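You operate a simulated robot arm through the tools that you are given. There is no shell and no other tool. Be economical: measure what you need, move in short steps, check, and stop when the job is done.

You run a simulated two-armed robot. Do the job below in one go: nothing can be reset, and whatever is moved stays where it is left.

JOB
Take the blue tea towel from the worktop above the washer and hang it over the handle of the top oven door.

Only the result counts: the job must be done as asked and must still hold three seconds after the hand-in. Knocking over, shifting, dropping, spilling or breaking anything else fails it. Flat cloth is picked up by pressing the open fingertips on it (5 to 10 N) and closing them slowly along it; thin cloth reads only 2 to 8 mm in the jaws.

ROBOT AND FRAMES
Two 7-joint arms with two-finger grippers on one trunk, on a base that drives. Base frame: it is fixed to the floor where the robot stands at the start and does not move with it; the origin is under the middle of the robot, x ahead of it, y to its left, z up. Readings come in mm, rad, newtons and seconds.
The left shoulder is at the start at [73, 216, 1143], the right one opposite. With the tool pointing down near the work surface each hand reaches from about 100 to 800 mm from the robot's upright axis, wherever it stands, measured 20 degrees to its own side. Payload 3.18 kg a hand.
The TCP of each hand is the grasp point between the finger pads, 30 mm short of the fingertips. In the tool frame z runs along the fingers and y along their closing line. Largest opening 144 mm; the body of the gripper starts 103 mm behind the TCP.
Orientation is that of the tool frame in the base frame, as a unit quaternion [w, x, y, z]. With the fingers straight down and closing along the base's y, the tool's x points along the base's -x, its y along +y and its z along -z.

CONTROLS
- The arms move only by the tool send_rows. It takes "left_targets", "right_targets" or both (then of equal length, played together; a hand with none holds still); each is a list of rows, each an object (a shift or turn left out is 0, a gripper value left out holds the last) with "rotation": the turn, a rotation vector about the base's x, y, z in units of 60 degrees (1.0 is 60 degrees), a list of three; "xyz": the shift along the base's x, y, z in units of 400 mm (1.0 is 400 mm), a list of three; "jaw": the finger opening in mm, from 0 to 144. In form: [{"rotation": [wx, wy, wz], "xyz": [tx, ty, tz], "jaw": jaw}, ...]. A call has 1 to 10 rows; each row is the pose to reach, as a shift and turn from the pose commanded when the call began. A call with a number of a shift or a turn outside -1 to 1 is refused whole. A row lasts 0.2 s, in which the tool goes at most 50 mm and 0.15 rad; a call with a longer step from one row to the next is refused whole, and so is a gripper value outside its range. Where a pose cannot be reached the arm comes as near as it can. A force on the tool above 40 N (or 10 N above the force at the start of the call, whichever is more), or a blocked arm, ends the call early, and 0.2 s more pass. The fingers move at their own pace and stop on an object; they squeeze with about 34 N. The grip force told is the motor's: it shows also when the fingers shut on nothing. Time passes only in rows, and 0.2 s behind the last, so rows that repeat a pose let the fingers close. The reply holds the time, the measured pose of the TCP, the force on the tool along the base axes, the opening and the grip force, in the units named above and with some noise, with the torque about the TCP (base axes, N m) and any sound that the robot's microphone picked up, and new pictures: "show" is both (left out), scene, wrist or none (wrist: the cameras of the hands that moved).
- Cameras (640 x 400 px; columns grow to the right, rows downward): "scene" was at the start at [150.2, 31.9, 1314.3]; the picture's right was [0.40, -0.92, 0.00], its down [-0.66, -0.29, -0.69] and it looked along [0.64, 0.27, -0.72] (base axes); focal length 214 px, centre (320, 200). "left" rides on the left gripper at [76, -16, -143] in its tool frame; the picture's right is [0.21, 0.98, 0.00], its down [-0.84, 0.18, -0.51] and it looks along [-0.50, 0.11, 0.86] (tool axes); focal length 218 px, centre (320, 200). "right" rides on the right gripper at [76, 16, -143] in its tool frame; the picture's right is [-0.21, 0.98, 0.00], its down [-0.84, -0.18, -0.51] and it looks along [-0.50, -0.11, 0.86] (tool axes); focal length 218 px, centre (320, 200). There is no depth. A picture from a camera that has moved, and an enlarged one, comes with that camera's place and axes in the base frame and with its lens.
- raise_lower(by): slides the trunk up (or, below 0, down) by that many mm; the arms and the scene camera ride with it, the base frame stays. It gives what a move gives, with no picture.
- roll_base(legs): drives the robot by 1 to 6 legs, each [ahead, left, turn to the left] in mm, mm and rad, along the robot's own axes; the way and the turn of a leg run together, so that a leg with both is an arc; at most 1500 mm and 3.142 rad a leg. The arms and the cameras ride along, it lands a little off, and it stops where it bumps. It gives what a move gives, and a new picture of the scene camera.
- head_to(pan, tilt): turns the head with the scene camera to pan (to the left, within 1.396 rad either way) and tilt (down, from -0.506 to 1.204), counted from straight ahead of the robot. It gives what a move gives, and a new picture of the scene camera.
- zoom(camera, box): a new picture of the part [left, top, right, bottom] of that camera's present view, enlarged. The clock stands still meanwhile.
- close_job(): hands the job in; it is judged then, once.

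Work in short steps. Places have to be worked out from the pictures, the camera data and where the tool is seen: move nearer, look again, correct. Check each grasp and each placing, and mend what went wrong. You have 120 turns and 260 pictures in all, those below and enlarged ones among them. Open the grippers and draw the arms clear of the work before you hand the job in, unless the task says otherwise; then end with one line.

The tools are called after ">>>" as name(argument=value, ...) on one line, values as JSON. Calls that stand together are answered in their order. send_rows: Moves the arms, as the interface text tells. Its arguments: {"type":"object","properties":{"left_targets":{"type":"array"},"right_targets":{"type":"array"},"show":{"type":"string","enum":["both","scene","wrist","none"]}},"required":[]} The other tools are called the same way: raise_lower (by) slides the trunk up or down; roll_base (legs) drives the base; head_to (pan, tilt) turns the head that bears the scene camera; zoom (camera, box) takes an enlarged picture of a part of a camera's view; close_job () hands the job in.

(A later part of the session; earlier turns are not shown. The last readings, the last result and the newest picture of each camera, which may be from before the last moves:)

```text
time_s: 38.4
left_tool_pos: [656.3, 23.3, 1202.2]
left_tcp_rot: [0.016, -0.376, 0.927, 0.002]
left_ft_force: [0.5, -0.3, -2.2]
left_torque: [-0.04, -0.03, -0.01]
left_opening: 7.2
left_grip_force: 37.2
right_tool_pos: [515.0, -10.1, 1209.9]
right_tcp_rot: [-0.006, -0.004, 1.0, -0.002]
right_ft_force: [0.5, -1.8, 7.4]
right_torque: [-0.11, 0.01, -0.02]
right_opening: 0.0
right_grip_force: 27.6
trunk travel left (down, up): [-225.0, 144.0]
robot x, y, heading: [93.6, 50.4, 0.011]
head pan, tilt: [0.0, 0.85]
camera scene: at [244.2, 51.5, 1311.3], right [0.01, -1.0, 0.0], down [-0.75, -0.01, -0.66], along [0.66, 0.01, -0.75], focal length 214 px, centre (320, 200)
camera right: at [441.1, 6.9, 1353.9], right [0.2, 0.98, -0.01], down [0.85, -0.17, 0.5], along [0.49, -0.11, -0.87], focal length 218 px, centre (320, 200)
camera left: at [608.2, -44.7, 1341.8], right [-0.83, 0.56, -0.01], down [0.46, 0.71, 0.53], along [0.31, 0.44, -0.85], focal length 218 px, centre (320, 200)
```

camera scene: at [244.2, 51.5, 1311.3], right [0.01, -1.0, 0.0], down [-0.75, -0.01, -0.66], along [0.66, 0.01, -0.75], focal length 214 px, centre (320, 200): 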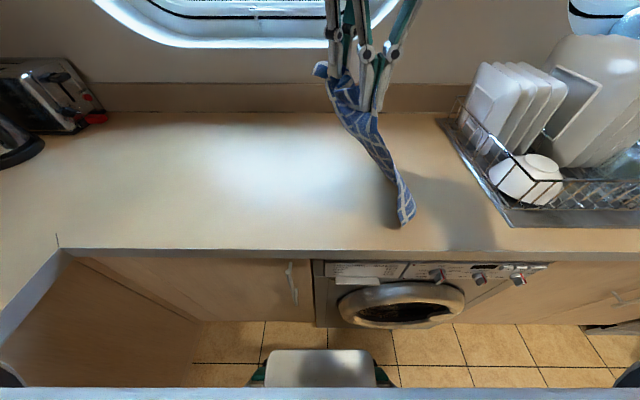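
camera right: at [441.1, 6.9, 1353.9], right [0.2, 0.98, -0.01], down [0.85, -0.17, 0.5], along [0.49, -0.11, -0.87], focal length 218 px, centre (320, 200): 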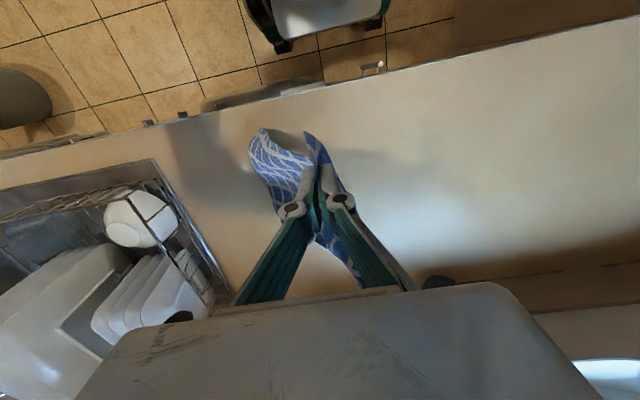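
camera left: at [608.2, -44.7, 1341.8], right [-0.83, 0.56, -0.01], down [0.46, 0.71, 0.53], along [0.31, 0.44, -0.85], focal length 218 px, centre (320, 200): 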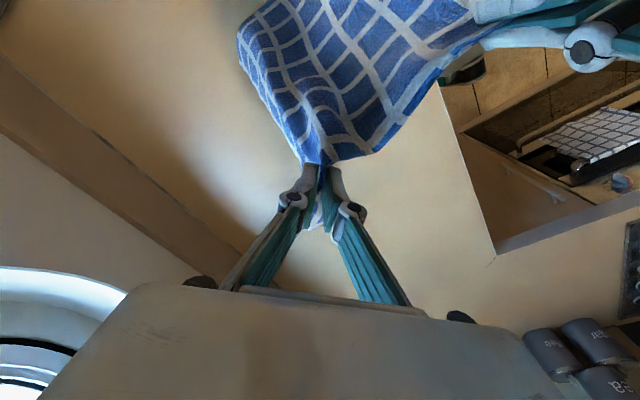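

Both corners are held. I raise the trunk so the cloth clears the counter, then back off.

>>> raise_lower(by=90)

>>> roll_base(legs=[[-300, 0, 0]])

```text
time_s: 39.5
left_tool_pos: [631.8, -3.7, 1333.0]
left_tcp_rot: [-0.004, -0.341, 0.938, -0.057]
left_ft_force: [0.4, -0.2, 0.1]
left_torque: [-0.03, 0.03, 0.0]
left_opening: 5.7
left_grip_force: 26.7
right_tool_pos: [517.1, -10.5, 1299.1]
right_tcp_rot: [-0.004, -0.004, 1.0, -0.003]
right_ft_force: [0.3, -0.4, -1.6]
right_torque: [-0.02, -0.01, 0.01]
right_opening: 7.1
right_grip_force: 35.0
trunk travel left (down, up): [-313.0, 57.0]
robot x, y, heading: [90.8, 51.0, 0.014]
head pan, tilt: [0.0, 0.85]
stopped: the arm was blocked; the commanded pose is now the measured one
```

```text
time_s: 41.5
left_tool_pos: [338.0, -7.7, 1332.1]
left_tcp_rot: [-0.005, -0.341, 0.938, -0.056]
left_ft_force: [0.0, 0.0, 0.9]
left_torque: [-0.01, 0.05, 0.03]
left_opening: 0.0
left_grip_force: 31.4
right_tool_pos: [222.1, -14.1, 1299.2]
right_tcp_rot: [-0.005, -0.004, 1.0, -0.003]
right_ft_force: [0.1, 0.3, -1.5]
right_torque: [0.01, 0.02, 0.0]
right_opening: 4.4
right_grip_force: 35.2
trunk travel left (down, up): [-313.0, 57.0]
robot x, y, heading: [-203.4, 48.6, 0.008]
head pan, tilt: [0.0, 0.85]
camera scene: at [-83.4, 48.7, 1401.1], right [0.01, -1.0, 0.0], down [-0.75, -0.01, -0.66], along [0.66, 0.0, -0.75], focal length 214 px, centre (320, 200)
```

scene: 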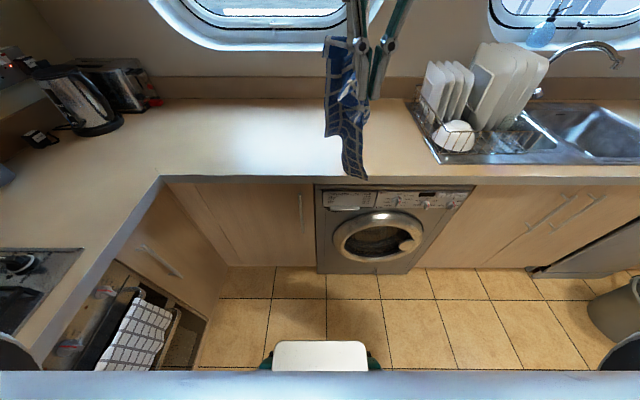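

The arms touched each other slightly during the raise, but both grips hold. Over free floor I now bring the hands side by side, yawing them (right toward +90°, left to ~90° total).

>>> send_rows(left_targets=[{"xyz": [0, 0.03, 0], "rotation": [0, 0, 0.1]}, {"xyz": [-0.01, 0.06, 0], "rotation": [0, 0, 0.2]}, {"xyz": [-0.02, 0.1, 0], "rotation": [0, 0, 0.3]}, {"xyz": [-0.04, 0.14, 0], "rotation": [0, 0, 0.4]}, {"xyz": [-0.055, 0.175, 0], "rotation": [0, 0, 0.5]}, {"xyz": [-0.065, 0.2, 0], "rotation": [0, 0, 0.6]}, {"xyz": [-0.075, 0.213, 0], "rotation": [0, 0, 0.7]}], right_targets=[{"xyz": [0, -0.02, 0], "rotation": [0, 0, 0.14]}, {"xyz": [0.01, -0.03, 0], "rotation": [0, 0, 0.28]}, {"xyz": [0.02, -0.035, 0], "rotation": [0, 0, 0.42]}, {"xyz": [0.035, -0.035, 0], "rotation": [0, 0, 0.56]}, {"xyz": [0.05, -0.035, 0], "rotation": [0, 0, 0.7]}, {"xyz": [0.06, -0.035, 0], "rotation": [0, 0, 0.84]}, {"xyz": [0.065, -0.033, 0], "rotation": [0, 0, 0.98]}])

```text
time_s: 43.1
left_tool_pos: [309.2, 77.3, 1330.9]
left_tcp_rot: [0.016, -0.655, 0.754, -0.054]
left_ft_force: [2.9, 0.2, 0.4]
left_torque: [0.03, 0.15, -0.05]
left_opening: 0.1
left_grip_force: 33.5
right_tool_pos: [210.8, -20.2, 1308.7]
right_tcp_rot: [0.004, -0.226, 0.973, 0.052]
right_ft_force: [0.5, -0.5, 0.3]
right_torque: [0.02, -0.03, -0.03]
right_opening: 0.0
right_grip_force: 28.0
right hand out of reach, approached as far as the arm can: row 3, 4, 5, 6, 7
trunk travel left (down, up): [-313.0, 57.0]
robot x, y, heading: [-201.5, 46.7, 0.004]
head pan, tilt: [0.0, 0.85]
camera scene: at [-81.6, 47.1, 1400.9], right [0.01, -1.0, 0.0], down [-0.75, 0.0, -0.66], along [0.66, 0.01, -0.75], focal length 214 px, centre (320, 200)
camera right: at [137.2, -53.6, 1450.2], right [-0.24, 0.96, 0.1], down [0.84, 0.16, 0.51], along [0.48, 0.21, -0.85], focal length 218 px, centre (320, 200)
camera left: at [300.7, 8.3, 1478.1], right [-0.99, -0.07, -0.09], down [-0.11, 0.89, 0.45], along [0.05, 0.45, -0.89], focal length 218 px, centre (320, 200)
```

scene: 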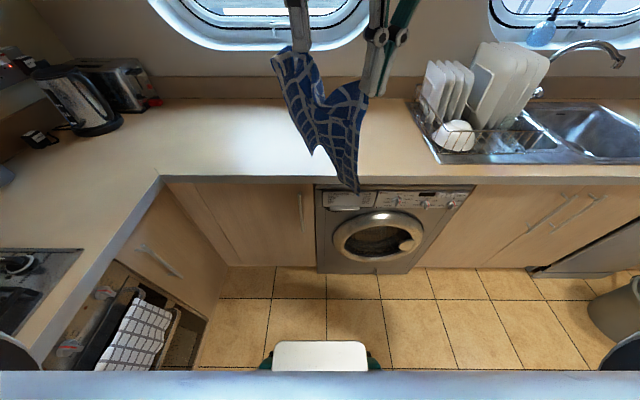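
right: 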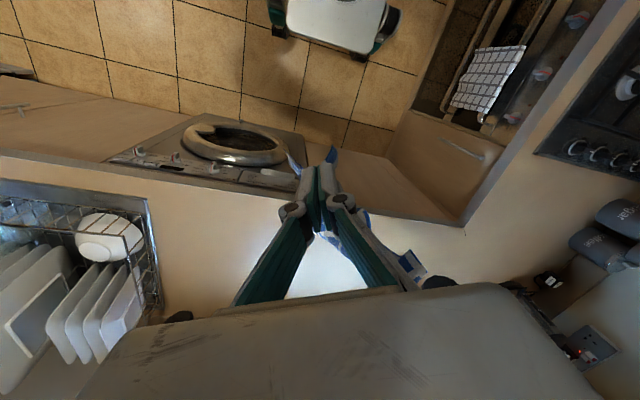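
left: 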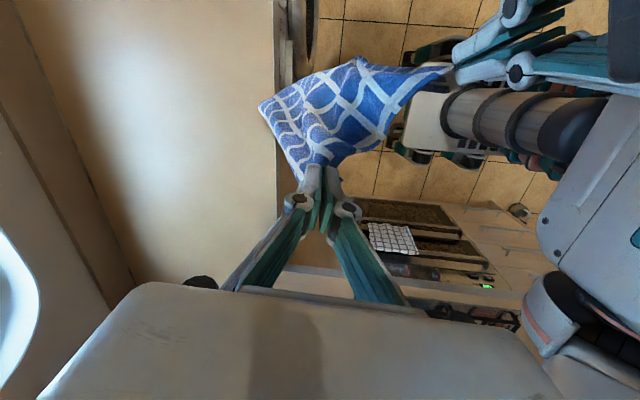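

Right wrist can't yaw further; that's acceptable with a little twist at its corner. I complete the side-by-side arrangement, then turn toward the oven to measure the bar and worktop edge better.

>>> send_rows(left_targets=[{"xyz": [-0.02, 0.02, 0]}, {"xyz": [-0.04, 0.04, -0.01]}, {"xyz": [-0.06, 0.06, -0.03]}, {"xyz": [-0.08, 0.07, -0.04]}], right_targets=[{"xyz": [0.04, -0.01, 0], "rotation": [0, 0, -0.05]}, {"xyz": [0.08, -0.02, 0], "rotation": [0, 0, -0.1]}, {"xyz": [0.12, -0.01, 0.01], "rotation": [0, 0, -0.15]}, {"xyz": [0.165, 0, 0.015], "rotation": [0, 0, -0.2]}], show="none")

>>> roll_base(legs=[[0, 0, 1.565]])

>>> head_to(pan=0.0, tilt=0.9)

```text
time_s: 44.0
left_tool_pos: [288.9, 107.5, 1321.7]
left_tcp_rot: [0.017, -0.665, 0.744, -0.059]
left_ft_force: [3.2, -0.8, 1.4]
left_torque: [0.02, 0.55, 0.31]
left_opening: 0.5
left_grip_force: 29.6
right_tool_pos: [257.1, -15.6, 1312.0]
right_tcp_rot: [0.004, -0.152, 0.987, 0.048]
right_ft_force: [-3.1, 0.0, 1.9]
right_torque: [-0.32, -0.5, 0.13]
right_opening: 1.7
right_grip_force: 38.0
trunk travel left (down, up): [-313.0, 57.0]
robot x, y, heading: [-202.6, 45.6, 0.009]
head pan, tilt: [0.0, 0.85]
stopped in row 4 (left hand): the force on the tool passed its limit at 59 N (the readings are from after the stop); the commanded pose is now the measured one
```

```text
time_s: 48.2
left_tool_pos: [-256.5, 539.4, 1321.9]
left_tcp_rot: [-0.053, 0.996, -0.064, 0.03]
left_ft_force: [-4.5, 14.6, 4.5]
left_torque: [-2.53, -1.11, 1.26]
left_opening: 0.6
left_grip_force: 28.9
right_tool_pos: [-132.2, 506.0, 1312.9]
right_tcp_rot: [0.03, 0.803, -0.595, -0.037]
right_ft_force: [4.4, -14.5, -3.1]
right_torque: [2.44, 0.56, 0.41]
right_opening: 0.2
right_grip_force: 28.7
trunk travel left (down, up): [-313.0, 57.0]
robot x, y, heading: [-203.0, 47.4, 1.568]
head pan, tilt: [0.0, 0.85]
camera scene: at [-202.3, 167.7, 1401.0], right [1.0, -0.01, 0.0], down [0.0, -0.75, -0.66], along [0.0, 0.66, -0.75], focal length 214 px, centre (320, 200)
```

scene: 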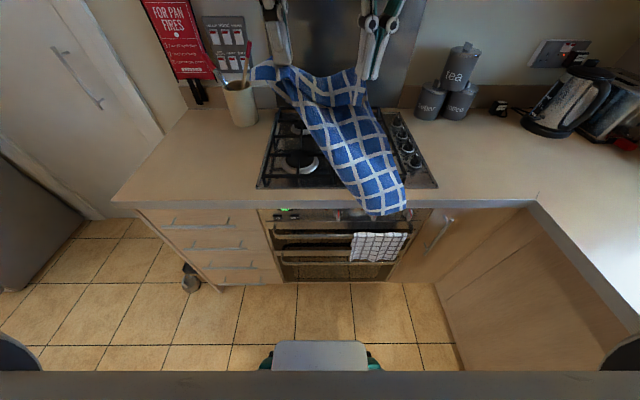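

```text
time_s: 48.8
left_tool_pos: [-256.9, 539.2, 1321.6]
left_tcp_rot: [-0.053, 0.996, -0.063, 0.03]
left_ft_force: [-0.3, 2.8, 0.5]
left_torque: [-0.32, -0.22, 0.13]
left_opening: 4.0
left_grip_force: 43.4
right_tool_pos: [-132.0, 505.2, 1311.9]
right_tcp_rot: [0.03, 0.803, -0.595, -0.038]
right_ft_force: [1.0, -1.7, 0.2]
right_torque: [0.25, -0.04, 0.08]
right_opening: 0.0
right_grip_force: 31.6
trunk travel left (down, up): [-313.0, 57.0]
robot x, y, heading: [-204.7, 46.6, 1.563]
head pan, tilt: [0.0, 0.901]
camera scene: at [-202.1, 165.1, 1397.2], right [1.0, -0.01, 0.0], down [0.0, -0.78, -0.62], along [0.0, 0.62, -0.78], focal length 214 px, centre (320, 200)
```

scene: 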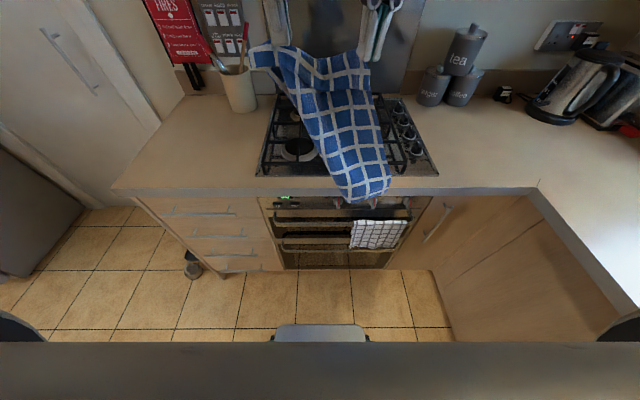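

The cloth is above the worktop edge. I zoom on the free part of the bar and the worktop edge to measure.

>>> zoom(camera="scene", box=[240, 170, 432, 290])

>>> roll_base(legs=[[-330, 0, 0]])

>>> head_to(pan=0.0, tilt=0.7)

>>> zoom(camera="scene", box=[240, 170, 432, 290])

```text
3.33 times, centred on (336, 230) of scene
camera zoom: at [-202.1, 165.1, 1397.2], right [1.0, -0.01, 0.0], down [0.0, -0.78, -0.62], along [0.0, 0.62, -0.78], focal length 715 px, centre (267, 100)
```

zoom: 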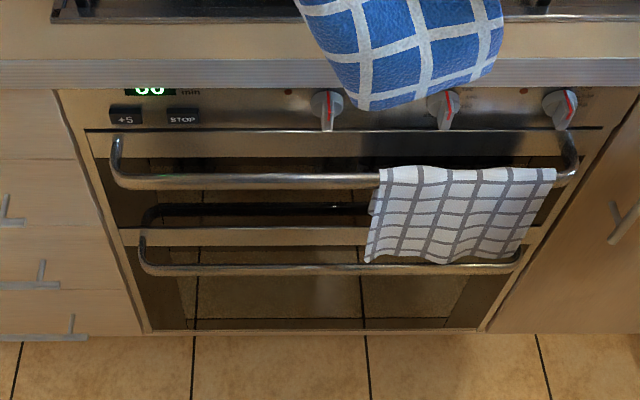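

```text
time_s: 51.0
left_tool_pos: [-258.4, 207.2, 1322.0]
left_tcp_rot: [-0.053, 0.996, -0.063, 0.03]
left_ft_force: [-1.6, 3.1, 1.1]
left_torque: [-0.45, -0.33, 0.22]
left_opening: 1.6
left_grip_force: 36.3
right_tool_pos: [-134.3, 172.1, 1312.6]
right_tcp_rot: [0.03, 0.803, -0.594, -0.037]
right_ft_force: [1.3, -2.9, -1.2]
right_torque: [0.53, 0.29, 0.06]
right_opening: 3.4
right_grip_force: 33.3
trunk travel left (down, up): [-313.0, 57.0]
robot x, y, heading: [-202.9, -282.5, 1.569]
head pan, tilt: [0.0, 0.901]
camera scene: at [-204.1, -167.7, 1397.2], right [1.0, -0.01, 0.0], down [-0.01, -0.78, -0.62], along [0.0, 0.62, -0.78], focal length 214 px, centre (320, 200)
```

scene: 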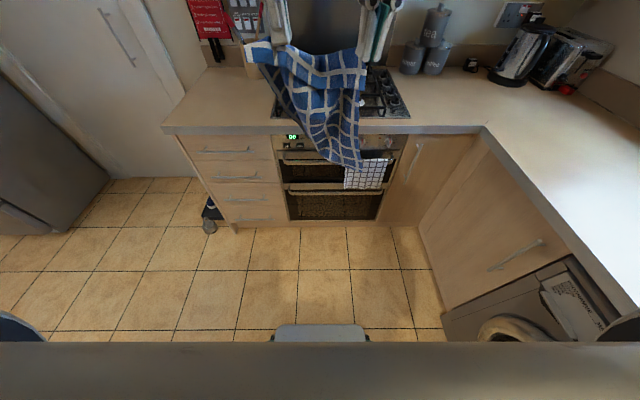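

```text
time_s: 51.7
left_tool_pos: [-257.9, 207.6, 1320.8]
left_tcp_rot: [-0.054, 0.996, -0.063, 0.03]
left_ft_force: [0.5, 1.2, 1.0]
left_torque: [-0.17, -0.11, 0.01]
left_opening: 2.1
left_grip_force: 37.1
right_tool_pos: [-132.5, 173.2, 1312.8]
right_tcp_rot: [0.03, 0.802, -0.595, -0.038]
right_ft_force: [0.9, -0.3, 1.5]
right_torque: [0.09, 0.05, 0.05]
right_opening: 0.2
right_grip_force: 30.0
trunk travel left (down, up): [-313.0, 57.0]
robot x, y, heading: [-202.1, -285.6, 1.561]
head pan, tilt: [0.0, 0.7]
camera scene: at [-204.0, -157.7, 1413.2], right [1.0, -0.01, 0.0], down [0.0, -0.64, -0.76], along [0.0, 0.76, -0.64], focal length 214 px, centre (320, 200)
```

scene: 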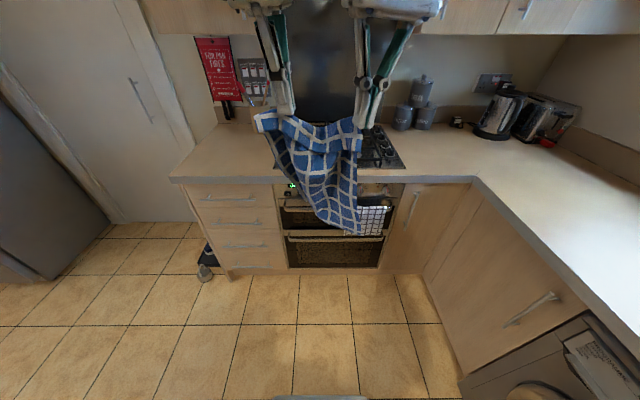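

```text
3.33 times, centred on (336, 230) of scene
camera zoom: at [-204.0, -157.7, 1413.2], right [1.0, -0.01, 0.0], down [0.0, -0.64, -0.76], along [0.0, 0.76, -0.64], focal length 715 px, centre (267, 100)
```

zoom: 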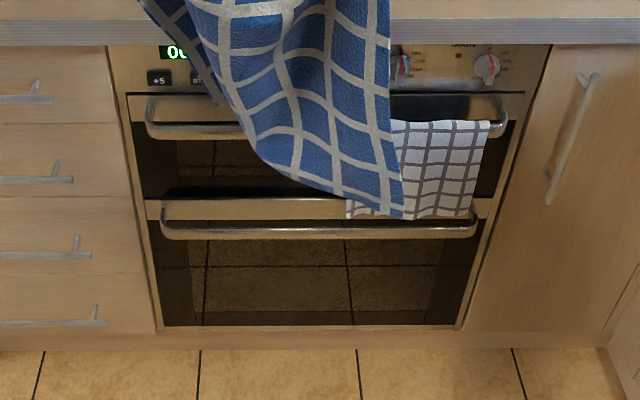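

Better fix: worktop front edge y≈602 (z 865–905), bar y≈577, z≈738, so bar is ~25 mm proud: cloth hanging against the worktop edge should drop behind the bar. I look at the cloth's shape from the wrist cameras.

>>> zoom(camera="left", box=[0, 0, 640, 400])

>>> zoom(camera="right", box=[0, 0, 640, 400])

>>> zoom(camera="scene", box=[220, 60, 420, 250])

```text
1.00 times, centred on (320, 200) of left (not enlarged: the box is as wide or as high as the picture)
camera zoom: at [-190.3, 199.3, 1468.6], right [0.09, -0.99, -0.1], down [-0.89, -0.12, 0.44], along [-0.45, 0.05, -0.89], focal length 218 px, centre (320, 200)
```

zoom: 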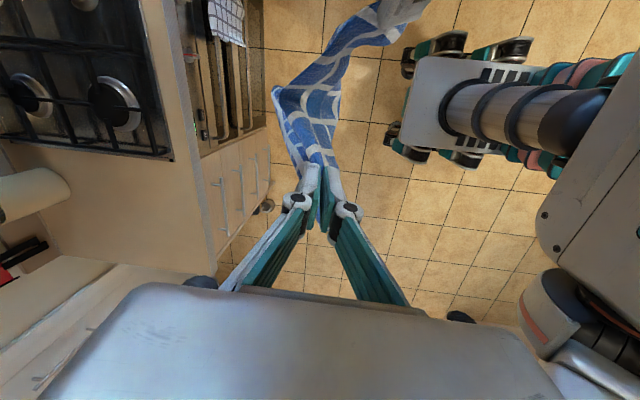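

```text
1.00 times, centred on (320, 200) of right (not enlarged: the box is as wide or as high as the picture)
camera zoom: at [-113.0, 95.8, 1454.4], right [-0.99, -0.08, 0.1], down [-0.02, 0.86, 0.51], along [-0.12, 0.5, -0.86], focal length 218 px, centre (320, 200)
```

zoom: 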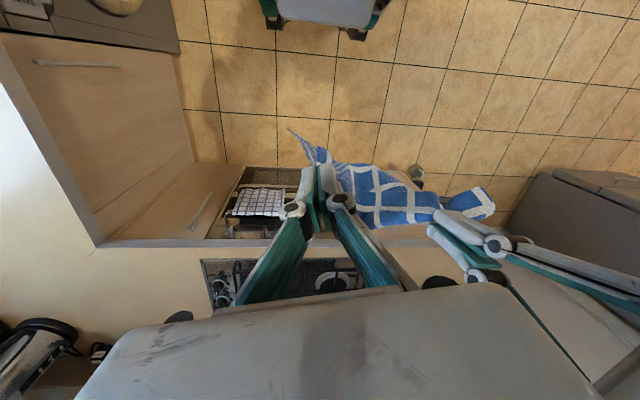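

```text
2.11 times, centred on (320, 155) of scene
camera zoom: at [-204.0, -157.7, 1413.2], right [1.0, -0.01, 0.0], down [0.0, -0.64, -0.76], along [0.0, 0.76, -0.64], focal length 452 px, centre (320, 295)
```

zoom: 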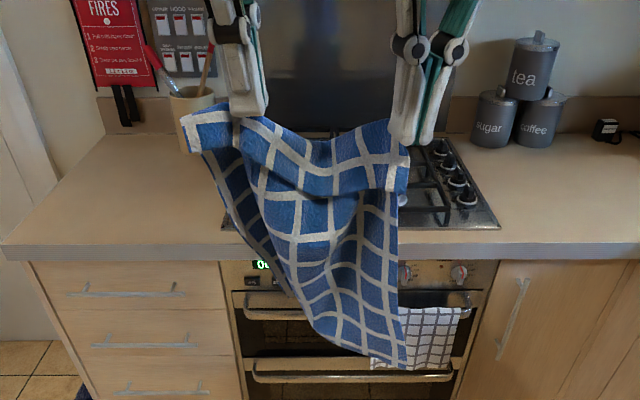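

The cloth hangs well, about 270 mm below the pinch, tip to the right. I yaw the left hand 20° more (moving its camera off the right gripper), even out the hands and shift both left so the cloth comes over the bar's free part.

>>> send_rows(left_targets=[{"xyz": [-0.05, 0, 0], "rotation": [0, 0, 0.1], "jaw": 0}, {"xyz": [-0.1, 0, 0], "rotation": [0, 0, 0.2]}, {"xyz": [-0.15, 0, 0], "rotation": [0, 0, 0.33]}, {"xyz": [-0.19, 0, 0], "rotation": [0, 0, 0.33]}, {"xyz": [-0.19, -0.01, 0], "rotation": [0, 0, 0.33]}, {"xyz": [-0.19, -0.02, -0.01], "rotation": [0, 0, 0.33]}], right_targets=[{"xyz": [-0.03, 0, 0], "jaw": 0}, {"xyz": [-0.07, 0, 0]}, {"xyz": [-0.11, 0, 0]}, {"xyz": [-0.155, 0, 0]}, {"xyz": [-0.155, 0.02, 0.01]}, {"xyz": [-0.155, 0.035, 0.01]}])

```text
time_s: 53.1
left_tool_pos: [-333.7, 201.2, 1317.7]
left_tcp_rot: [-0.058, 0.992, 0.108, 0.021]
left_ft_force: [-0.2, 0.2, -0.7]
left_torque: [-0.02, -0.03, -0.02]
left_opening: 1.2
left_grip_force: 31.4
right_tool_pos: [-196.5, 188.3, 1316.5]
right_tcp_rot: [0.03, 0.802, -0.596, -0.037]
right_ft_force: [0.4, -0.1, 2.0]
right_torque: [0.0, -0.03, -0.02]
right_opening: 1.1
right_grip_force: 28.9
trunk travel left (down, up): [-313.0, 57.0]
robot x, y, heading: [-201.6, -281.5, 1.565]
head pan, tilt: [0.0, 0.7]
camera scene: at [-204.7, -157.8, 1413.3], right [1.0, -0.01, 0.0], down [0.0, -0.64, -0.76], along [0.01, 0.76, -0.64], focal length 214 px, centre (320, 200)
camera right: at [-176.8, 110.7, 1458.6], right [-0.99, -0.08, 0.09], down [-0.02, 0.86, 0.51], along [-0.12, 0.5, -0.86], focal length 218 px, centre (320, 200)
camera left: at [-268.1, 215.1, 1464.5], right [0.42, -0.9, -0.1], down [-0.8, -0.42, 0.44], along [-0.44, -0.11, -0.89], focal length 218 px, centre (320, 200)
```

scene: 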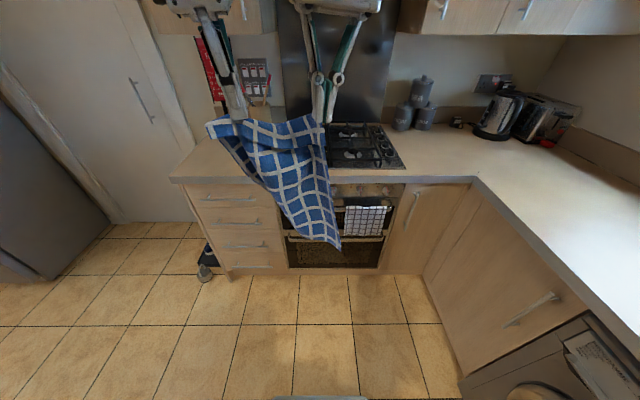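
right: 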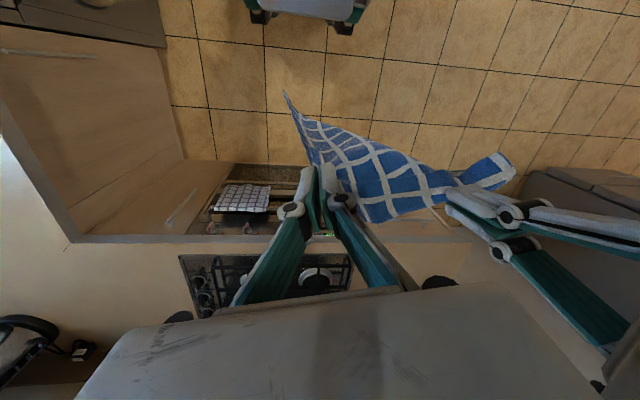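
left: 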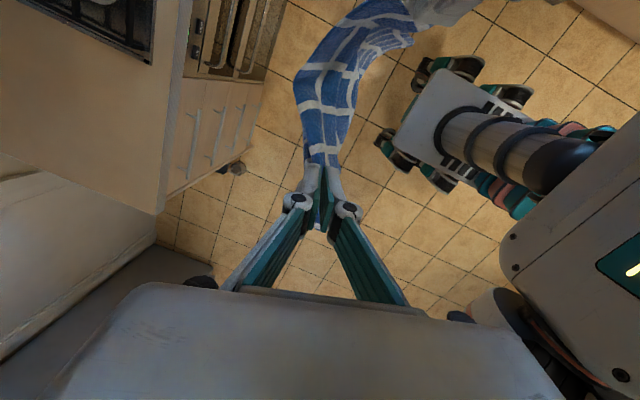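

Tail hangs under the right hand at x≈−180, drop ≈330 mm. I drive forward so the cloth hangs just in front of the worktop edge (hands y≈585).

>>> roll_base(legs=[[390, 30, 0]])

>>> head_to(pan=0.0, tilt=1.0)

```text
time_s: 55.6
left_tool_pos: [-359.1, 588.7, 1317.5]
left_tcp_rot: [-0.057, 0.992, 0.107, 0.021]
left_ft_force: [0.4, 0.5, -0.3]
left_torque: [0.0, 0.0, -0.01]
left_opening: 1.1
left_grip_force: 28.9
right_tool_pos: [-222.3, 576.5, 1317.9]
right_tcp_rot: [0.03, 0.801, -0.596, -0.038]
right_ft_force: [-0.8, -0.1, -0.4]
right_torque: [-0.01, 0.03, 0.0]
right_opening: 3.7
right_grip_force: 33.5
trunk travel left (down, up): [-313.0, 57.0]
robot x, y, heading: [-232.2, 104.6, 1.562]
head pan, tilt: [0.0, 0.7]
camera scene: at [-230.9, 230.2, 1413.3], right [1.0, -0.01, 0.0], down [-0.01, -0.64, -0.76], along [0.01, 0.76, -0.64], focal length 214 px, centre (320, 200)
```

scene: 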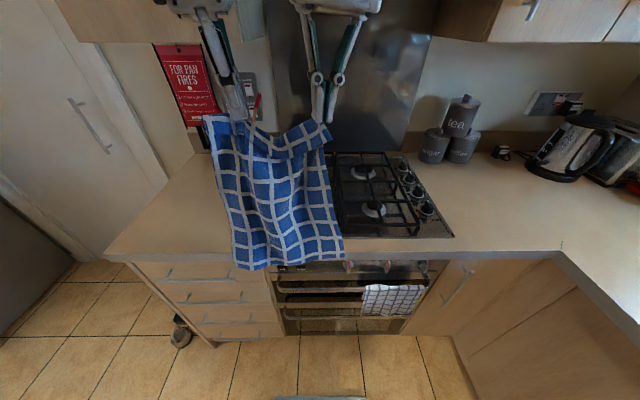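

```text
time_s: 56.4
left_tool_pos: [-359.0, 587.7, 1318.0]
left_tcp_rot: [-0.058, 0.992, 0.107, 0.021]
left_ft_force: [0.4, -0.4, -1.0]
left_torque: [0.04, -0.01, -0.01]
left_opening: 2.6
left_grip_force: 37.0
right_tool_pos: [-222.5, 575.3, 1316.3]
right_tcp_rot: [0.03, 0.801, -0.596, -0.038]
right_ft_force: [0.3, -0.9, 2.1]
right_torque: [0.04, 0.03, 0.0]
right_opening: 0.0
right_grip_force: 31.6
trunk travel left (down, up): [-313.0, 57.0]
robot x, y, heading: [-230.9, 103.9, 1.564]
head pan, tilt: [0.0, 1.0]
camera scene: at [-231.1, 214.2, 1390.0], right [1.0, -0.01, 0.0], down [-0.01, -0.84, -0.54], along [0.01, 0.54, -0.84], focal length 214 px, centre (320, 200)
```

scene: 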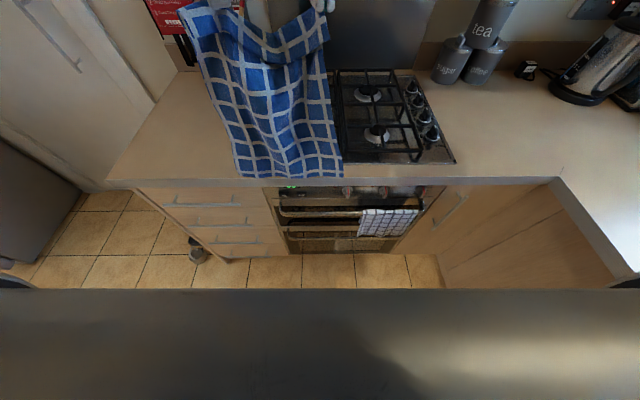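

The cloth swung open nicely: bottom edge level, z≈936, x≈−450…−163 (285 wide). It must shift right ~60 mm and narrow slightly to fit the free bar (−358…−85). First a zoom for refining the bar position.

>>> zoom(camera="scene", box=[250, 165, 410, 265])

>>> send_rows(left_targets=[{"xyz": [0.05, 0, 0]}, {"xyz": [0.1, 0, 0]}, {"xyz": [0.15, 0, 0]}, {"xyz": [0.19, 0, 0]}, {"xyz": [0.21, 0, 0]}, {"xyz": [0.21, 0, 0]}], right_targets=[{"xyz": [0.05, 0, 0]}, {"xyz": [0.09, 0, 0]}, {"xyz": [0.12, 0, 0]}, {"xyz": [0.14, 0, 0]}, {"xyz": [0.15, 0, 0]}, {"xyz": [0.15, 0, 0]}], show="scene")

```text
4.00 times, centred on (330, 215) of scene
camera zoom: at [-231.1, 214.2, 1390.0], right [1.0, -0.01, 0.0], down [-0.01, -0.84, -0.54], along [0.01, 0.54, -0.84], focal length 858 px, centre (280, 140)
```

zoom: 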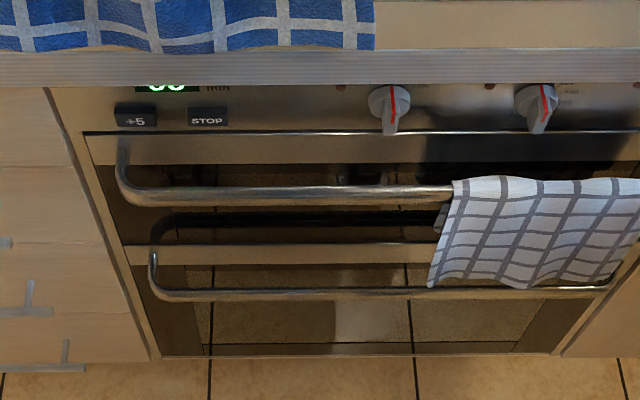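

```text
time_s: 57.8
left_tool_pos: [-271.8, 586.5, 1317.8]
left_tcp_rot: [-0.058, 0.992, 0.106, 0.019]
left_ft_force: [3.9, 15.5, -1.1]
left_torque: [-2.39, 0.78, 1.15]
left_opening: 0.4
left_grip_force: 30.8
right_tool_pos: [-161.6, 571.7, 1318.4]
right_tcp_rot: [0.03, 0.799, -0.599, -0.042]
right_ft_force: [-3.4, -16.2, 2.9]
right_torque: [2.58, -0.44, 0.61]
right_opening: 2.2
right_grip_force: 38.4
right hand out of reach, approached as far as the arm can: row 3, 4, 5
trunk travel left (down, up): [-313.0, 57.0]
robot x, y, heading: [-230.0, 103.1, 1.555]
head pan, tilt: [0.0, 1.0]
camera scene: at [-229.8, 212.9, 1390.1], right [1.0, -0.01, 0.0], down [-0.01, -0.84, -0.54], along [0.0, 0.54, -0.84], focal length 214 px, centre (320, 200)
```

scene: 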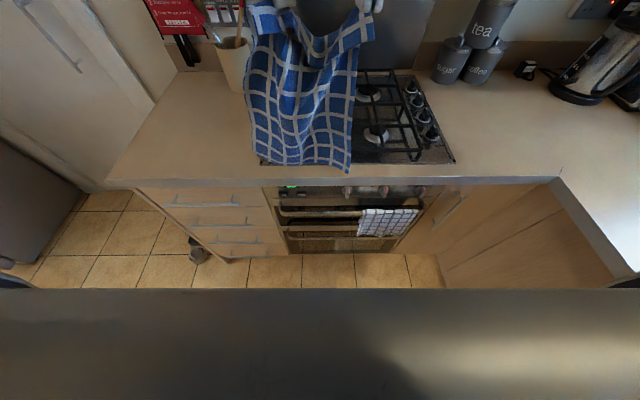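

Bar refined: y≈578, z≈735; worktop edge y≈603. The hands press on one another (15 N): ease the left hand away a little, then shift the base 40 mm right.

>>> send_rows(left_targets=[{"xyz": [-0.02, 0.015, 0]}, {"xyz": [-0.025, 0.025, 0]}, {"xyz": [-0.025, 0.025, 0]}], show="none")

>>> roll_base(legs=[[0, -40, 0]])

>>> raise_lower(by=-100)

>>> head_to(pan=0.0, tilt=0.95)

```text
time_s: 58.6
left_tool_pos: [-285.2, 598.7, 1318.6]
left_tcp_rot: [-0.058, 0.992, 0.107, 0.021]
left_ft_force: [0.6, -0.3, -1.1]
left_torque: [-0.03, -0.02, 0.01]
left_opening: 2.0
left_grip_force: 36.8
right_tool_pos: [-162.0, 574.6, 1316.3]
right_tcp_rot: [0.03, 0.798, -0.601, -0.04]
right_ft_force: [0.8, -0.5, 1.3]
right_torque: [-0.04, -0.01, -0.01]
right_opening: 1.2
right_grip_force: 29.4
trunk travel left (down, up): [-313.0, 57.0]
robot x, y, heading: [-233.0, 102.3, 1.556]
head pan, tilt: [0.0, 1.0]
```

```text
time_s: 59.6
left_tool_pos: [-244.2, 597.8, 1317.9]
left_tcp_rot: [-0.058, 0.992, 0.107, 0.021]
left_ft_force: [0.5, -0.4, -0.9]
left_torque: [0.01, 0.05, 0.0]
left_opening: 1.8
left_grip_force: 32.5
right_tool_pos: [-122.3, 573.7, 1316.4]
right_tcp_rot: [0.029, 0.798, -0.601, -0.04]
right_ft_force: [0.2, 0.2, -0.9]
right_torque: [-0.01, 0.02, 0.04]
right_opening: 3.5
right_grip_force: 40.0
trunk travel left (down, up): [-313.0, 57.0]
robot x, y, heading: [-191.8, 103.4, 1.561]
head pan, tilt: [0.0, 1.0]
camera scene: at [-190.6, 214.1, 1389.9], right [1.0, -0.01, 0.0], down [-0.01, -0.84, -0.54], along [0.01, 0.54, -0.84], focal length 214 px, centre (320, 200)
```

scene: 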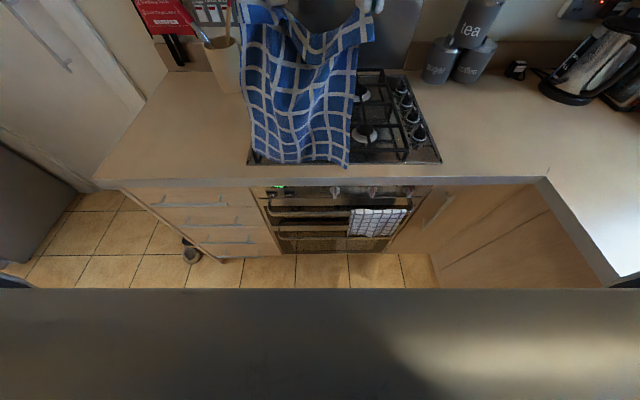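

```text
time_s: 61.0
left_tool_pos: [-246.1, 596.5, 1219.4]
left_tcp_rot: [-0.059, 0.992, 0.107, 0.02]
left_ft_force: [-0.4, -1.1, 2.5]
left_torque: [0.13, 0.05, 0.01]
left_opening: 1.3
left_grip_force: 38.3
right_tool_pos: [-122.4, 572.2, 1217.6]
right_tcp_rot: [0.029, 0.799, -0.6, -0.041]
right_ft_force: [0.8, -1.3, 0.4]
right_torque: [0.06, -0.05, -0.03]
right_opening: 1.8
right_grip_force: 28.7
trunk travel left (down, up): [-213.0, 157.0]
robot x, y, heading: [-192.3, 101.7, 1.557]
head pan, tilt: [0.0, 1.0]
```

```text
time_s: 61.6
left_tool_pos: [-245.2, 598.1, 1217.3]
left_tcp_rot: [-0.057, 0.992, 0.107, 0.021]
left_ft_force: [0.7, 0.4, 1.7]
left_torque: [0.0, -0.05, 0.03]
left_opening: 3.9
left_grip_force: 26.8
right_tool_pos: [-121.5, 573.9, 1216.7]
right_tcp_rot: [0.029, 0.798, -0.6, -0.041]
right_ft_force: [0.0, 0.6, -1.1]
right_torque: [-0.04, -0.02, 0.0]
right_opening: 2.3
right_grip_force: 38.3
trunk travel left (down, up): [-213.0, 157.0]
robot x, y, heading: [-193.7, 103.3, 1.559]
head pan, tilt: [0.0, 0.949]
camera scene: at [-190.6, 260.8, 1290.5], right [1.0, -0.01, 0.0], down [-0.01, -0.81, -0.58], along [0.01, 0.58, -0.81], focal length 214 px, centre (320, 200)
```

scene: 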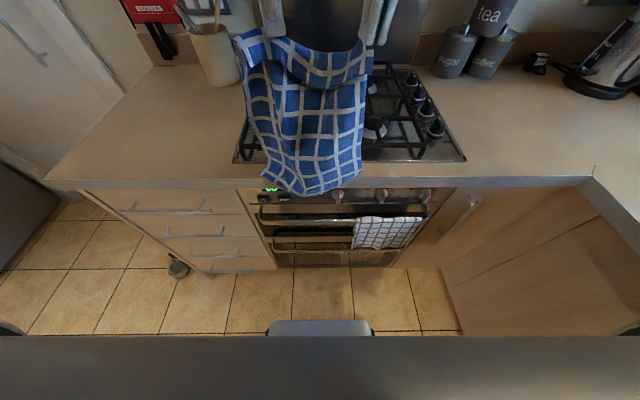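

Zooming to check whether the whole bottom edge is in front of the worktop edge.

>>> zoom(camera="scene", box=[220, 120, 412, 240])

```text
3.33 times, centred on (316, 180) of scene
camera zoom: at [-190.6, 260.8, 1290.5], right [1.0, -0.01, 0.0], down [-0.01, -0.81, -0.58], along [0.01, 0.58, -0.81], focal length 715 px, centre (333, 267)
```

zoom: 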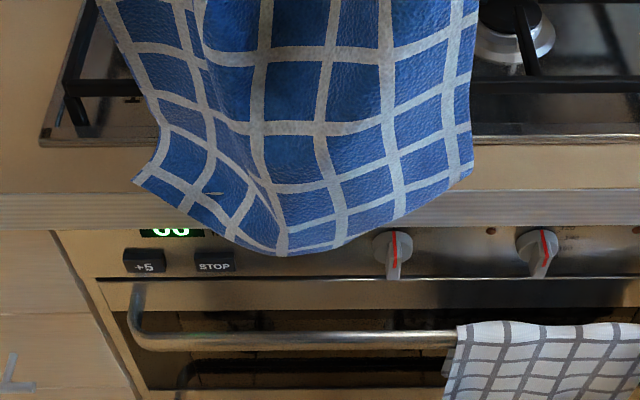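

The bottom corners rest on the worktop. Pull both hands 40 mm forward (−y) to free them, then lower a bit.

>>> send_rows(left_targets=[{"xyz": [0, -0.06, 0.02]}, {"xyz": [0, -0.12, 0.02]}, {"xyz": [0, -0.12, 0]}, {"xyz": [0, -0.12, -0.05]}, {"xyz": [0, -0.12, -0.1]}, {"xyz": [0, -0.12, -0.1]}], right_targets=[{"xyz": [0, -0.05, 0.02]}, {"xyz": [0, -0.08, 0.02]}, {"xyz": [0, -0.08, 0]}, {"xyz": [0, -0.08, -0.05]}, {"xyz": [0, -0.08, -0.1]}, {"xyz": [0, -0.08, -0.1]}], show="none")

>>> zoom(camera="scene", box=[220, 120, 412, 240])

```text
time_s: 63.0
left_tool_pos: [-245.3, 548.6, 1178.0]
left_tcp_rot: [-0.058, 0.992, 0.108, 0.021]
left_ft_force: [-0.8, -0.1, -0.7]
left_torque: [0.02, -0.04, -0.03]
left_opening: 2.5
left_grip_force: 36.0
right_tool_pos: [-119.7, 542.2, 1176.6]
right_tcp_rot: [0.029, 0.798, -0.601, -0.041]
right_ft_force: [0.0, 0.1, -2.3]
right_torque: [0.02, 0.0, -0.01]
right_opening: 3.8
right_grip_force: 39.4
trunk travel left (down, up): [-213.0, 157.0]
robot x, y, heading: [-192.4, 101.8, 1.557]
head pan, tilt: [0.0, 0.949]
```

```text
3.33 times, centred on (316, 180) of scene
camera zoom: at [-190.7, 260.3, 1290.7], right [1.0, -0.01, 0.0], down [-0.01, -0.81, -0.58], along [0.01, 0.58, -0.81], focal length 715 px, centre (333, 267)
```

zoom: 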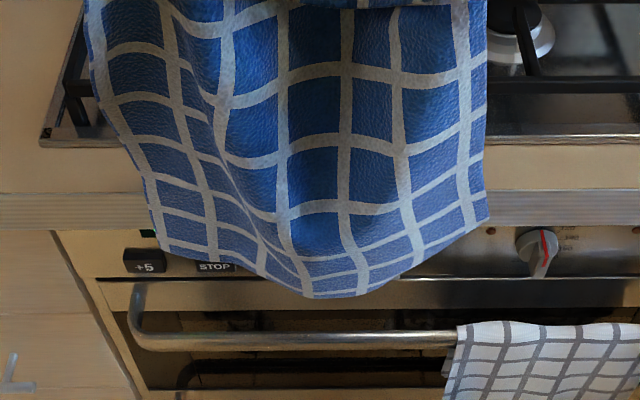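

Now the bottom hangs free in front of the edge, x≈−305…−90. Shift 25 mm left, lower 80 mm, then push back against the worktop edge.

>>> send_rows(left_targets=[{"xyz": [-0.04, 0, -0.03]}, {"xyz": [-0.065, 0, -0.09]}, {"xyz": [-0.065, 0, -0.15]}, {"xyz": [-0.065, 0, -0.2]}, {"xyz": [-0.065, 0.03, -0.2]}, {"xyz": [-0.065, 0.06, -0.2]}, {"xyz": [-0.065, 0.09, -0.2]}, {"xyz": [-0.065, 0.12, -0.2]}, {"xyz": [-0.065, 0.135, -0.2]}], right_targets=[{"xyz": [-0.04, 0, -0.03]}, {"xyz": [-0.065, 0, -0.09]}, {"xyz": [-0.065, 0, -0.15]}, {"xyz": [-0.065, 0, -0.2]}, {"xyz": [-0.065, 0.03, -0.2]}, {"xyz": [-0.065, 0.06, -0.2]}, {"xyz": [-0.065, 0.09, -0.2]}, {"xyz": [-0.065, 0.115, -0.2]}, {"xyz": [-0.065, 0.13, -0.2]}], show="none")

>>> zoom(camera="scene", box=[220, 120, 412, 240])

```text
time_s: 65.0
left_tool_pos: [-270.1, 603.9, 1097.4]
left_tcp_rot: [-0.058, 0.992, 0.107, 0.021]
left_ft_force: [0.6, -3.1, -1.0]
left_torque: [0.13, 0.03, 0.03]
left_opening: 0.5
left_grip_force: 34.0
right_tool_pos: [-146.2, 594.4, 1096.0]
right_tcp_rot: [0.03, 0.798, -0.6, -0.041]
right_ft_force: [-0.1, -0.3, 0.8]
right_torque: [0.0, 0.01, 0.01]
right_opening: 2.0
right_grip_force: 38.9
trunk travel left (down, up): [-213.0, 157.0]
robot x, y, heading: [-194.6, 100.3, 1.561]
head pan, tilt: [0.0, 0.949]
```

```text
3.33 times, centred on (316, 180) of scene
camera zoom: at [-190.6, 260.9, 1290.5], right [1.0, -0.01, 0.0], down [-0.01, -0.81, -0.58], along [0.01, 0.58, -0.81], focal length 715 px, centre (333, 267)
```

zoom: 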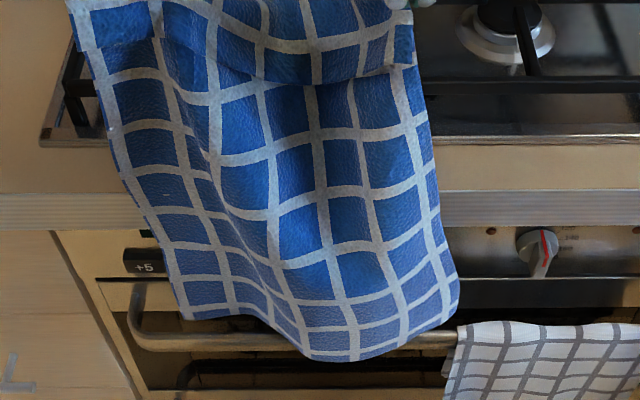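

The middle bulges in front of the bar. Raise 75 mm and move the hands farther back so the cloth drapes flat over the worktop edge.

>>> send_rows(left_targets=[{"xyz": [0, 0, 0.06]}, {"xyz": [-0.01, 0, 0.12]}, {"xyz": [-0.02, 0, 0.18]}, {"xyz": [-0.02, 0.03, 0.18]}, {"xyz": [-0.02, 0.06, 0.18]}, {"xyz": [-0.02, 0.1, 0.17]}, {"xyz": [-0.02, 0.1, 0.17]}, {"xyz": [-0.02, 0.1, 0.17]}], right_targets=[{"xyz": [0, 0, 0.06]}, {"xyz": [0, 0, 0.12]}, {"xyz": [0, 0, 0.18]}, {"xyz": [0, 0.04, 0.18]}, {"xyz": [0, 0.08, 0.18]}, {"xyz": [0, 0.12, 0.17]}, {"xyz": [0, 0.12, 0.17]}, {"xyz": [0, 0.12, 0.17]}], show="none")

>>> zoom(camera="scene", box=[220, 120, 412, 240])

```text
time_s: 66.8
left_tool_pos: [-280.8, 642.5, 1165.5]
left_tcp_rot: [-0.057, 0.992, 0.107, 0.021]
left_ft_force: [-0.2, -0.7, -0.2]
left_torque: [-0.04, 0.0, -0.01]
left_opening: 2.5
left_grip_force: 37.7
right_tool_pos: [-148.1, 642.7, 1165.3]
right_tcp_rot: [0.029, 0.798, -0.6, -0.04]
right_ft_force: [0.5, 1.3, -0.2]
right_torque: [-0.03, 0.04, 0.0]
right_opening: 1.7
right_grip_force: 37.9
trunk travel left (down, up): [-213.0, 157.0]
robot x, y, heading: [-191.8, 100.5, 1.565]
head pan, tilt: [0.0, 0.949]
```

```text
3.33 times, centred on (316, 180) of scene
camera zoom: at [-190.6, 261.1, 1290.4], right [1.0, -0.01, 0.0], down [-0.01, -0.81, -0.58], along [0.01, 0.58, -0.81], focal length 715 px, centre (333, 267)
```

zoom: 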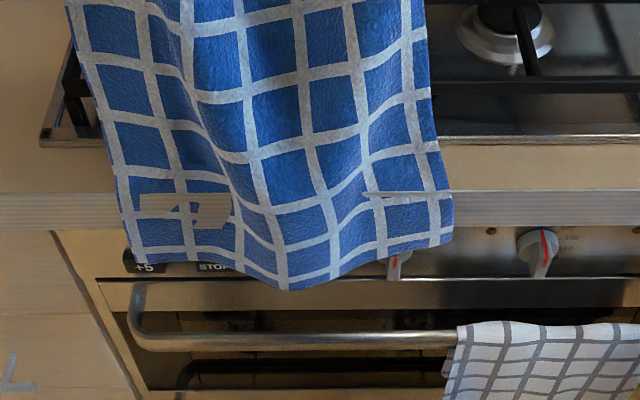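

The cloth now lies over the worktop edge, bottom near z≈785–805, fairly flat. Lower 55 mm and check whether it goes behind the bar.

>>> send_rows(left_targets=[{"xyz": [0, 0, -0.03]}, {"xyz": [0, 0, -0.06]}, {"xyz": [0, 0, -0.09]}, {"xyz": [0, 0, -0.12]}, {"xyz": [0, 0, -0.14]}, {"xyz": [0, 0, -0.14]}], right_targets=[{"xyz": [0, 0, -0.03]}, {"xyz": [0, 0, -0.06]}, {"xyz": [0, 0, -0.09]}, {"xyz": [0, 0, -0.12]}, {"xyz": [0, 0, -0.14]}, {"xyz": [0, 0, -0.14]}], show="none")

>>> zoom(camera="scene", box=[220, 120, 412, 240])

```text
time_s: 68.2
left_tool_pos: [-280.3, 644.2, 1108.4]
left_tcp_rot: [-0.057, 0.992, 0.108, 0.021]
left_ft_force: [-0.1, -0.5, -1.0]
left_torque: [-0.01, -0.02, 0.0]
left_opening: 1.5
left_grip_force: 32.1
right_tool_pos: [-147.6, 642.7, 1107.9]
right_tcp_rot: [0.03, 0.798, -0.601, -0.041]
right_ft_force: [0.7, -0.1, -0.1]
right_torque: [-0.01, 0.01, 0.01]
right_opening: 2.3
right_grip_force: 29.2
trunk travel left (down, up): [-213.0, 157.0]
robot x, y, heading: [-191.5, 102.0, 1.562]
head pan, tilt: [0.0, 0.949]
```

```text
3.33 times, centred on (316, 180) of scene
camera zoom: at [-190.7, 260.7, 1290.5], right [1.0, -0.01, 0.0], down [-0.01, -0.81, -0.58], along [0.01, 0.58, -0.81], focal length 715 px, centre (333, 267)
```

zoom: 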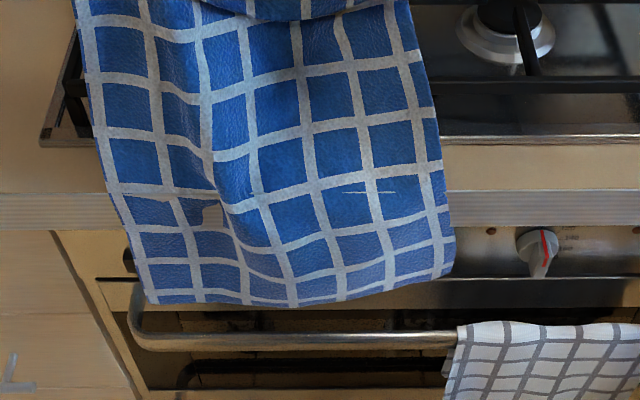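

Flat and level now: bottom z≈760, x≈−348…−76, just fitting between the bend and the white towel. I nudge the right hand 12 mm inward and lower 35 mm more to thread it behind the bar.

>>> send_rows(left_targets=[{"xyz": [0.005, 0.01, 0]}, {"xyz": [0.005, 0.02, -0.02]}, {"xyz": [0.005, 0.02, -0.04]}, {"xyz": [0.005, 0.02, -0.06]}, {"xyz": [0.005, 0.02, -0.09]}, {"xyz": [0.005, 0.02, -0.09]}], right_targets=[{"xyz": [-0.02, 0, 0]}, {"xyz": [-0.03, 0, -0.02]}, {"xyz": [-0.03, 0, -0.04]}, {"xyz": [-0.03, 0, -0.06]}, {"xyz": [-0.03, 0, -0.09]}, {"xyz": [-0.03, 0, -0.09]}], show="none")

>>> zoom(camera="scene", box=[220, 140, 412, 260])

```text
time_s: 69.6
left_tool_pos: [-277.5, 652.6, 1073.5]
left_tcp_rot: [-0.058, 0.992, 0.107, 0.021]
left_ft_force: [-7.3, 11.9, -4.8]
left_torque: [-2.03, -0.92, 0.9]
left_opening: 2.2
left_grip_force: 36.3
right_tool_pos: [-159.7, 641.4, 1072.0]
right_tcp_rot: [0.03, 0.798, -0.6, -0.041]
right_ft_force: [7.0, -11.5, 2.0]
right_torque: [1.97, 1.31, 0.32]
right_opening: 0.5
right_grip_force: 30.5
trunk travel left (down, up): [-213.0, 157.0]
robot x, y, heading: [-189.0, 101.4, 1.558]
head pan, tilt: [0.0, 0.949]
```

```text
3.33 times, centred on (316, 200) of scene
camera zoom: at [-190.6, 260.5, 1290.6], right [1.0, -0.01, 0.0], down [-0.01, -0.81, -0.58], along [0.01, 0.58, -0.81], focal length 715 px, centre (333, 200)
```

zoom: 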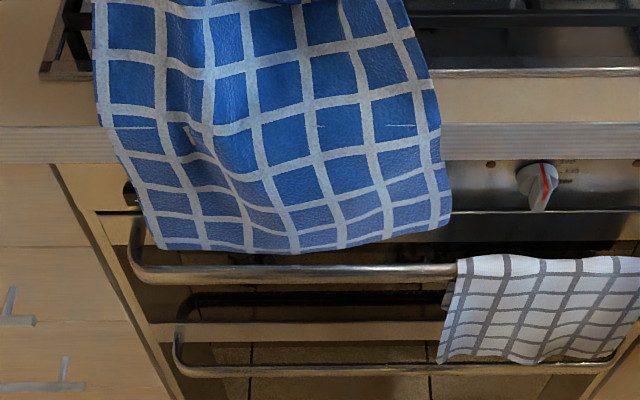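

Fits within the free span. Ease the hand contact and lower 45 mm more; if it's behind, the bar will occlude the hem.

>>> send_rows(left_targets=[{"xyz": [-0.01, 0, -0.02]}, {"xyz": [-0.01, 0, -0.04]}, {"xyz": [-0.01, 0, -0.06]}, {"xyz": [-0.01, 0, -0.08]}, {"xyz": [-0.01, 0, -0.11]}, {"xyz": [-0.01, 0, -0.11]}], right_targets=[{"xyz": [0, 0, -0.02]}, {"xyz": [0, 0, -0.04]}, {"xyz": [0, 0, -0.06]}, {"xyz": [0, 0, -0.08]}, {"xyz": [0, 0, -0.11]}, {"xyz": [0, 0, -0.11]}], show="none")

>>> zoom(camera="scene", box=[220, 140, 412, 260])

```text
time_s: 71.0
left_tool_pos: [-281.6, 650.6, 1029.7]
left_tcp_rot: [-0.057, 0.992, 0.107, 0.021]
left_ft_force: [0.6, -1.6, 0.9]
left_torque: [0.07, -0.01, 0.02]
left_opening: 0.6
left_grip_force: 29.3
right_tool_pos: [-160.0, 641.0, 1028.0]
right_tcp_rot: [0.029, 0.798, -0.601, -0.041]
right_ft_force: [0.6, 0.4, -0.8]
right_torque: [0.05, -0.02, 0.02]
right_opening: 2.6
right_grip_force: 31.3
trunk travel left (down, up): [-213.0, 157.0]
robot x, y, heading: [-193.6, 105.1, 1.558]
head pan, tilt: [0.0, 0.949]
```

```text
3.33 times, centred on (316, 200) of scene
camera zoom: at [-190.6, 260.6, 1290.6], right [1.0, -0.01, 0.0], down [-0.01, -0.81, -0.58], along [0.01, 0.58, -0.81], focal length 715 px, centre (333, 200)
```

zoom: 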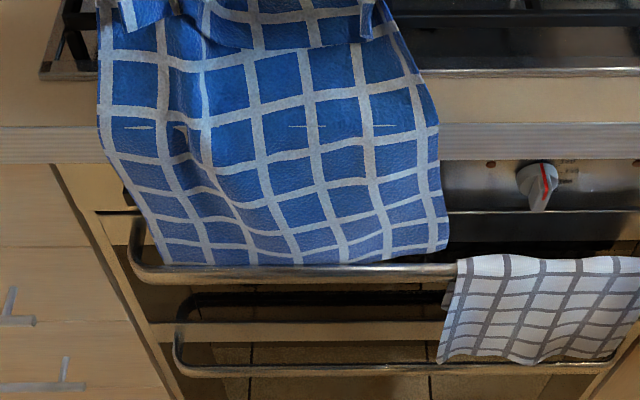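

The hem is slipping behind the bar. Continue lowering 60 mm, easing the hands forward as they near the hob.

>>> send_rows(left_targets=[{"xyz": [0, 0, -0.03]}, {"xyz": [0, -0.01, -0.06]}, {"xyz": [0, -0.025, -0.09]}, {"xyz": [0, -0.04, -0.12]}, {"xyz": [0, -0.05, -0.15]}, {"xyz": [0, -0.05, -0.15]}], right_targets=[{"xyz": [0, 0, -0.03]}, {"xyz": [0, -0.01, -0.06]}, {"xyz": [0, -0.02, -0.09]}, {"xyz": [0, -0.03, -0.12]}, {"xyz": [0, -0.04, -0.15]}, {"xyz": [0, -0.04, -0.15]}], show="none")

>>> zoom(camera="scene", box=[220, 140, 412, 260])

```text
time_s: 72.4
left_tool_pos: [-281.1, 630.6, 970.4]
left_tcp_rot: [-0.058, 0.992, 0.109, 0.022]
left_ft_force: [-7.4, 7.1, 3.2]
left_torque: [-1.16, -1.34, 0.64]
left_opening: 0.4
left_grip_force: 34.4
right_tool_pos: [-159.1, 624.0, 968.5]
right_tcp_rot: [0.03, 0.798, -0.601, -0.041]
right_ft_force: [7.6, -6.5, -0.8]
right_torque: [1.11, 1.1, 0.17]
right_opening: 1.4
right_grip_force: 29.7
trunk travel left (down, up): [-213.0, 157.0]
robot x, y, heading: [-193.6, 102.0, 1.561]
head pan, tilt: [0.0, 0.949]
```

```text
3.33 times, centred on (316, 200) of scene
camera zoom: at [-190.7, 260.7, 1290.6], right [1.0, -0.01, 0.0], down [-0.01, -0.81, -0.58], along [0.01, 0.58, -0.81], focal length 715 px, centre (333, 200)
```

zoom: 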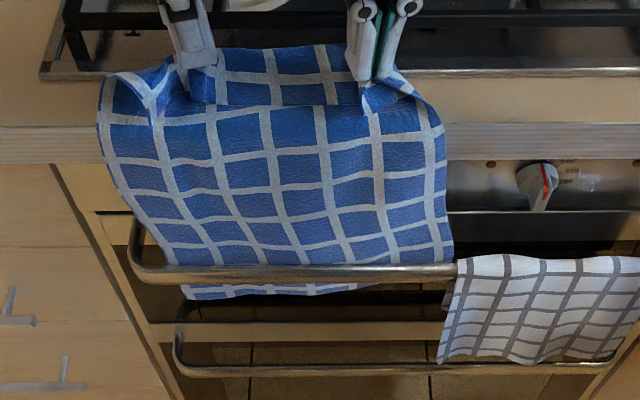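

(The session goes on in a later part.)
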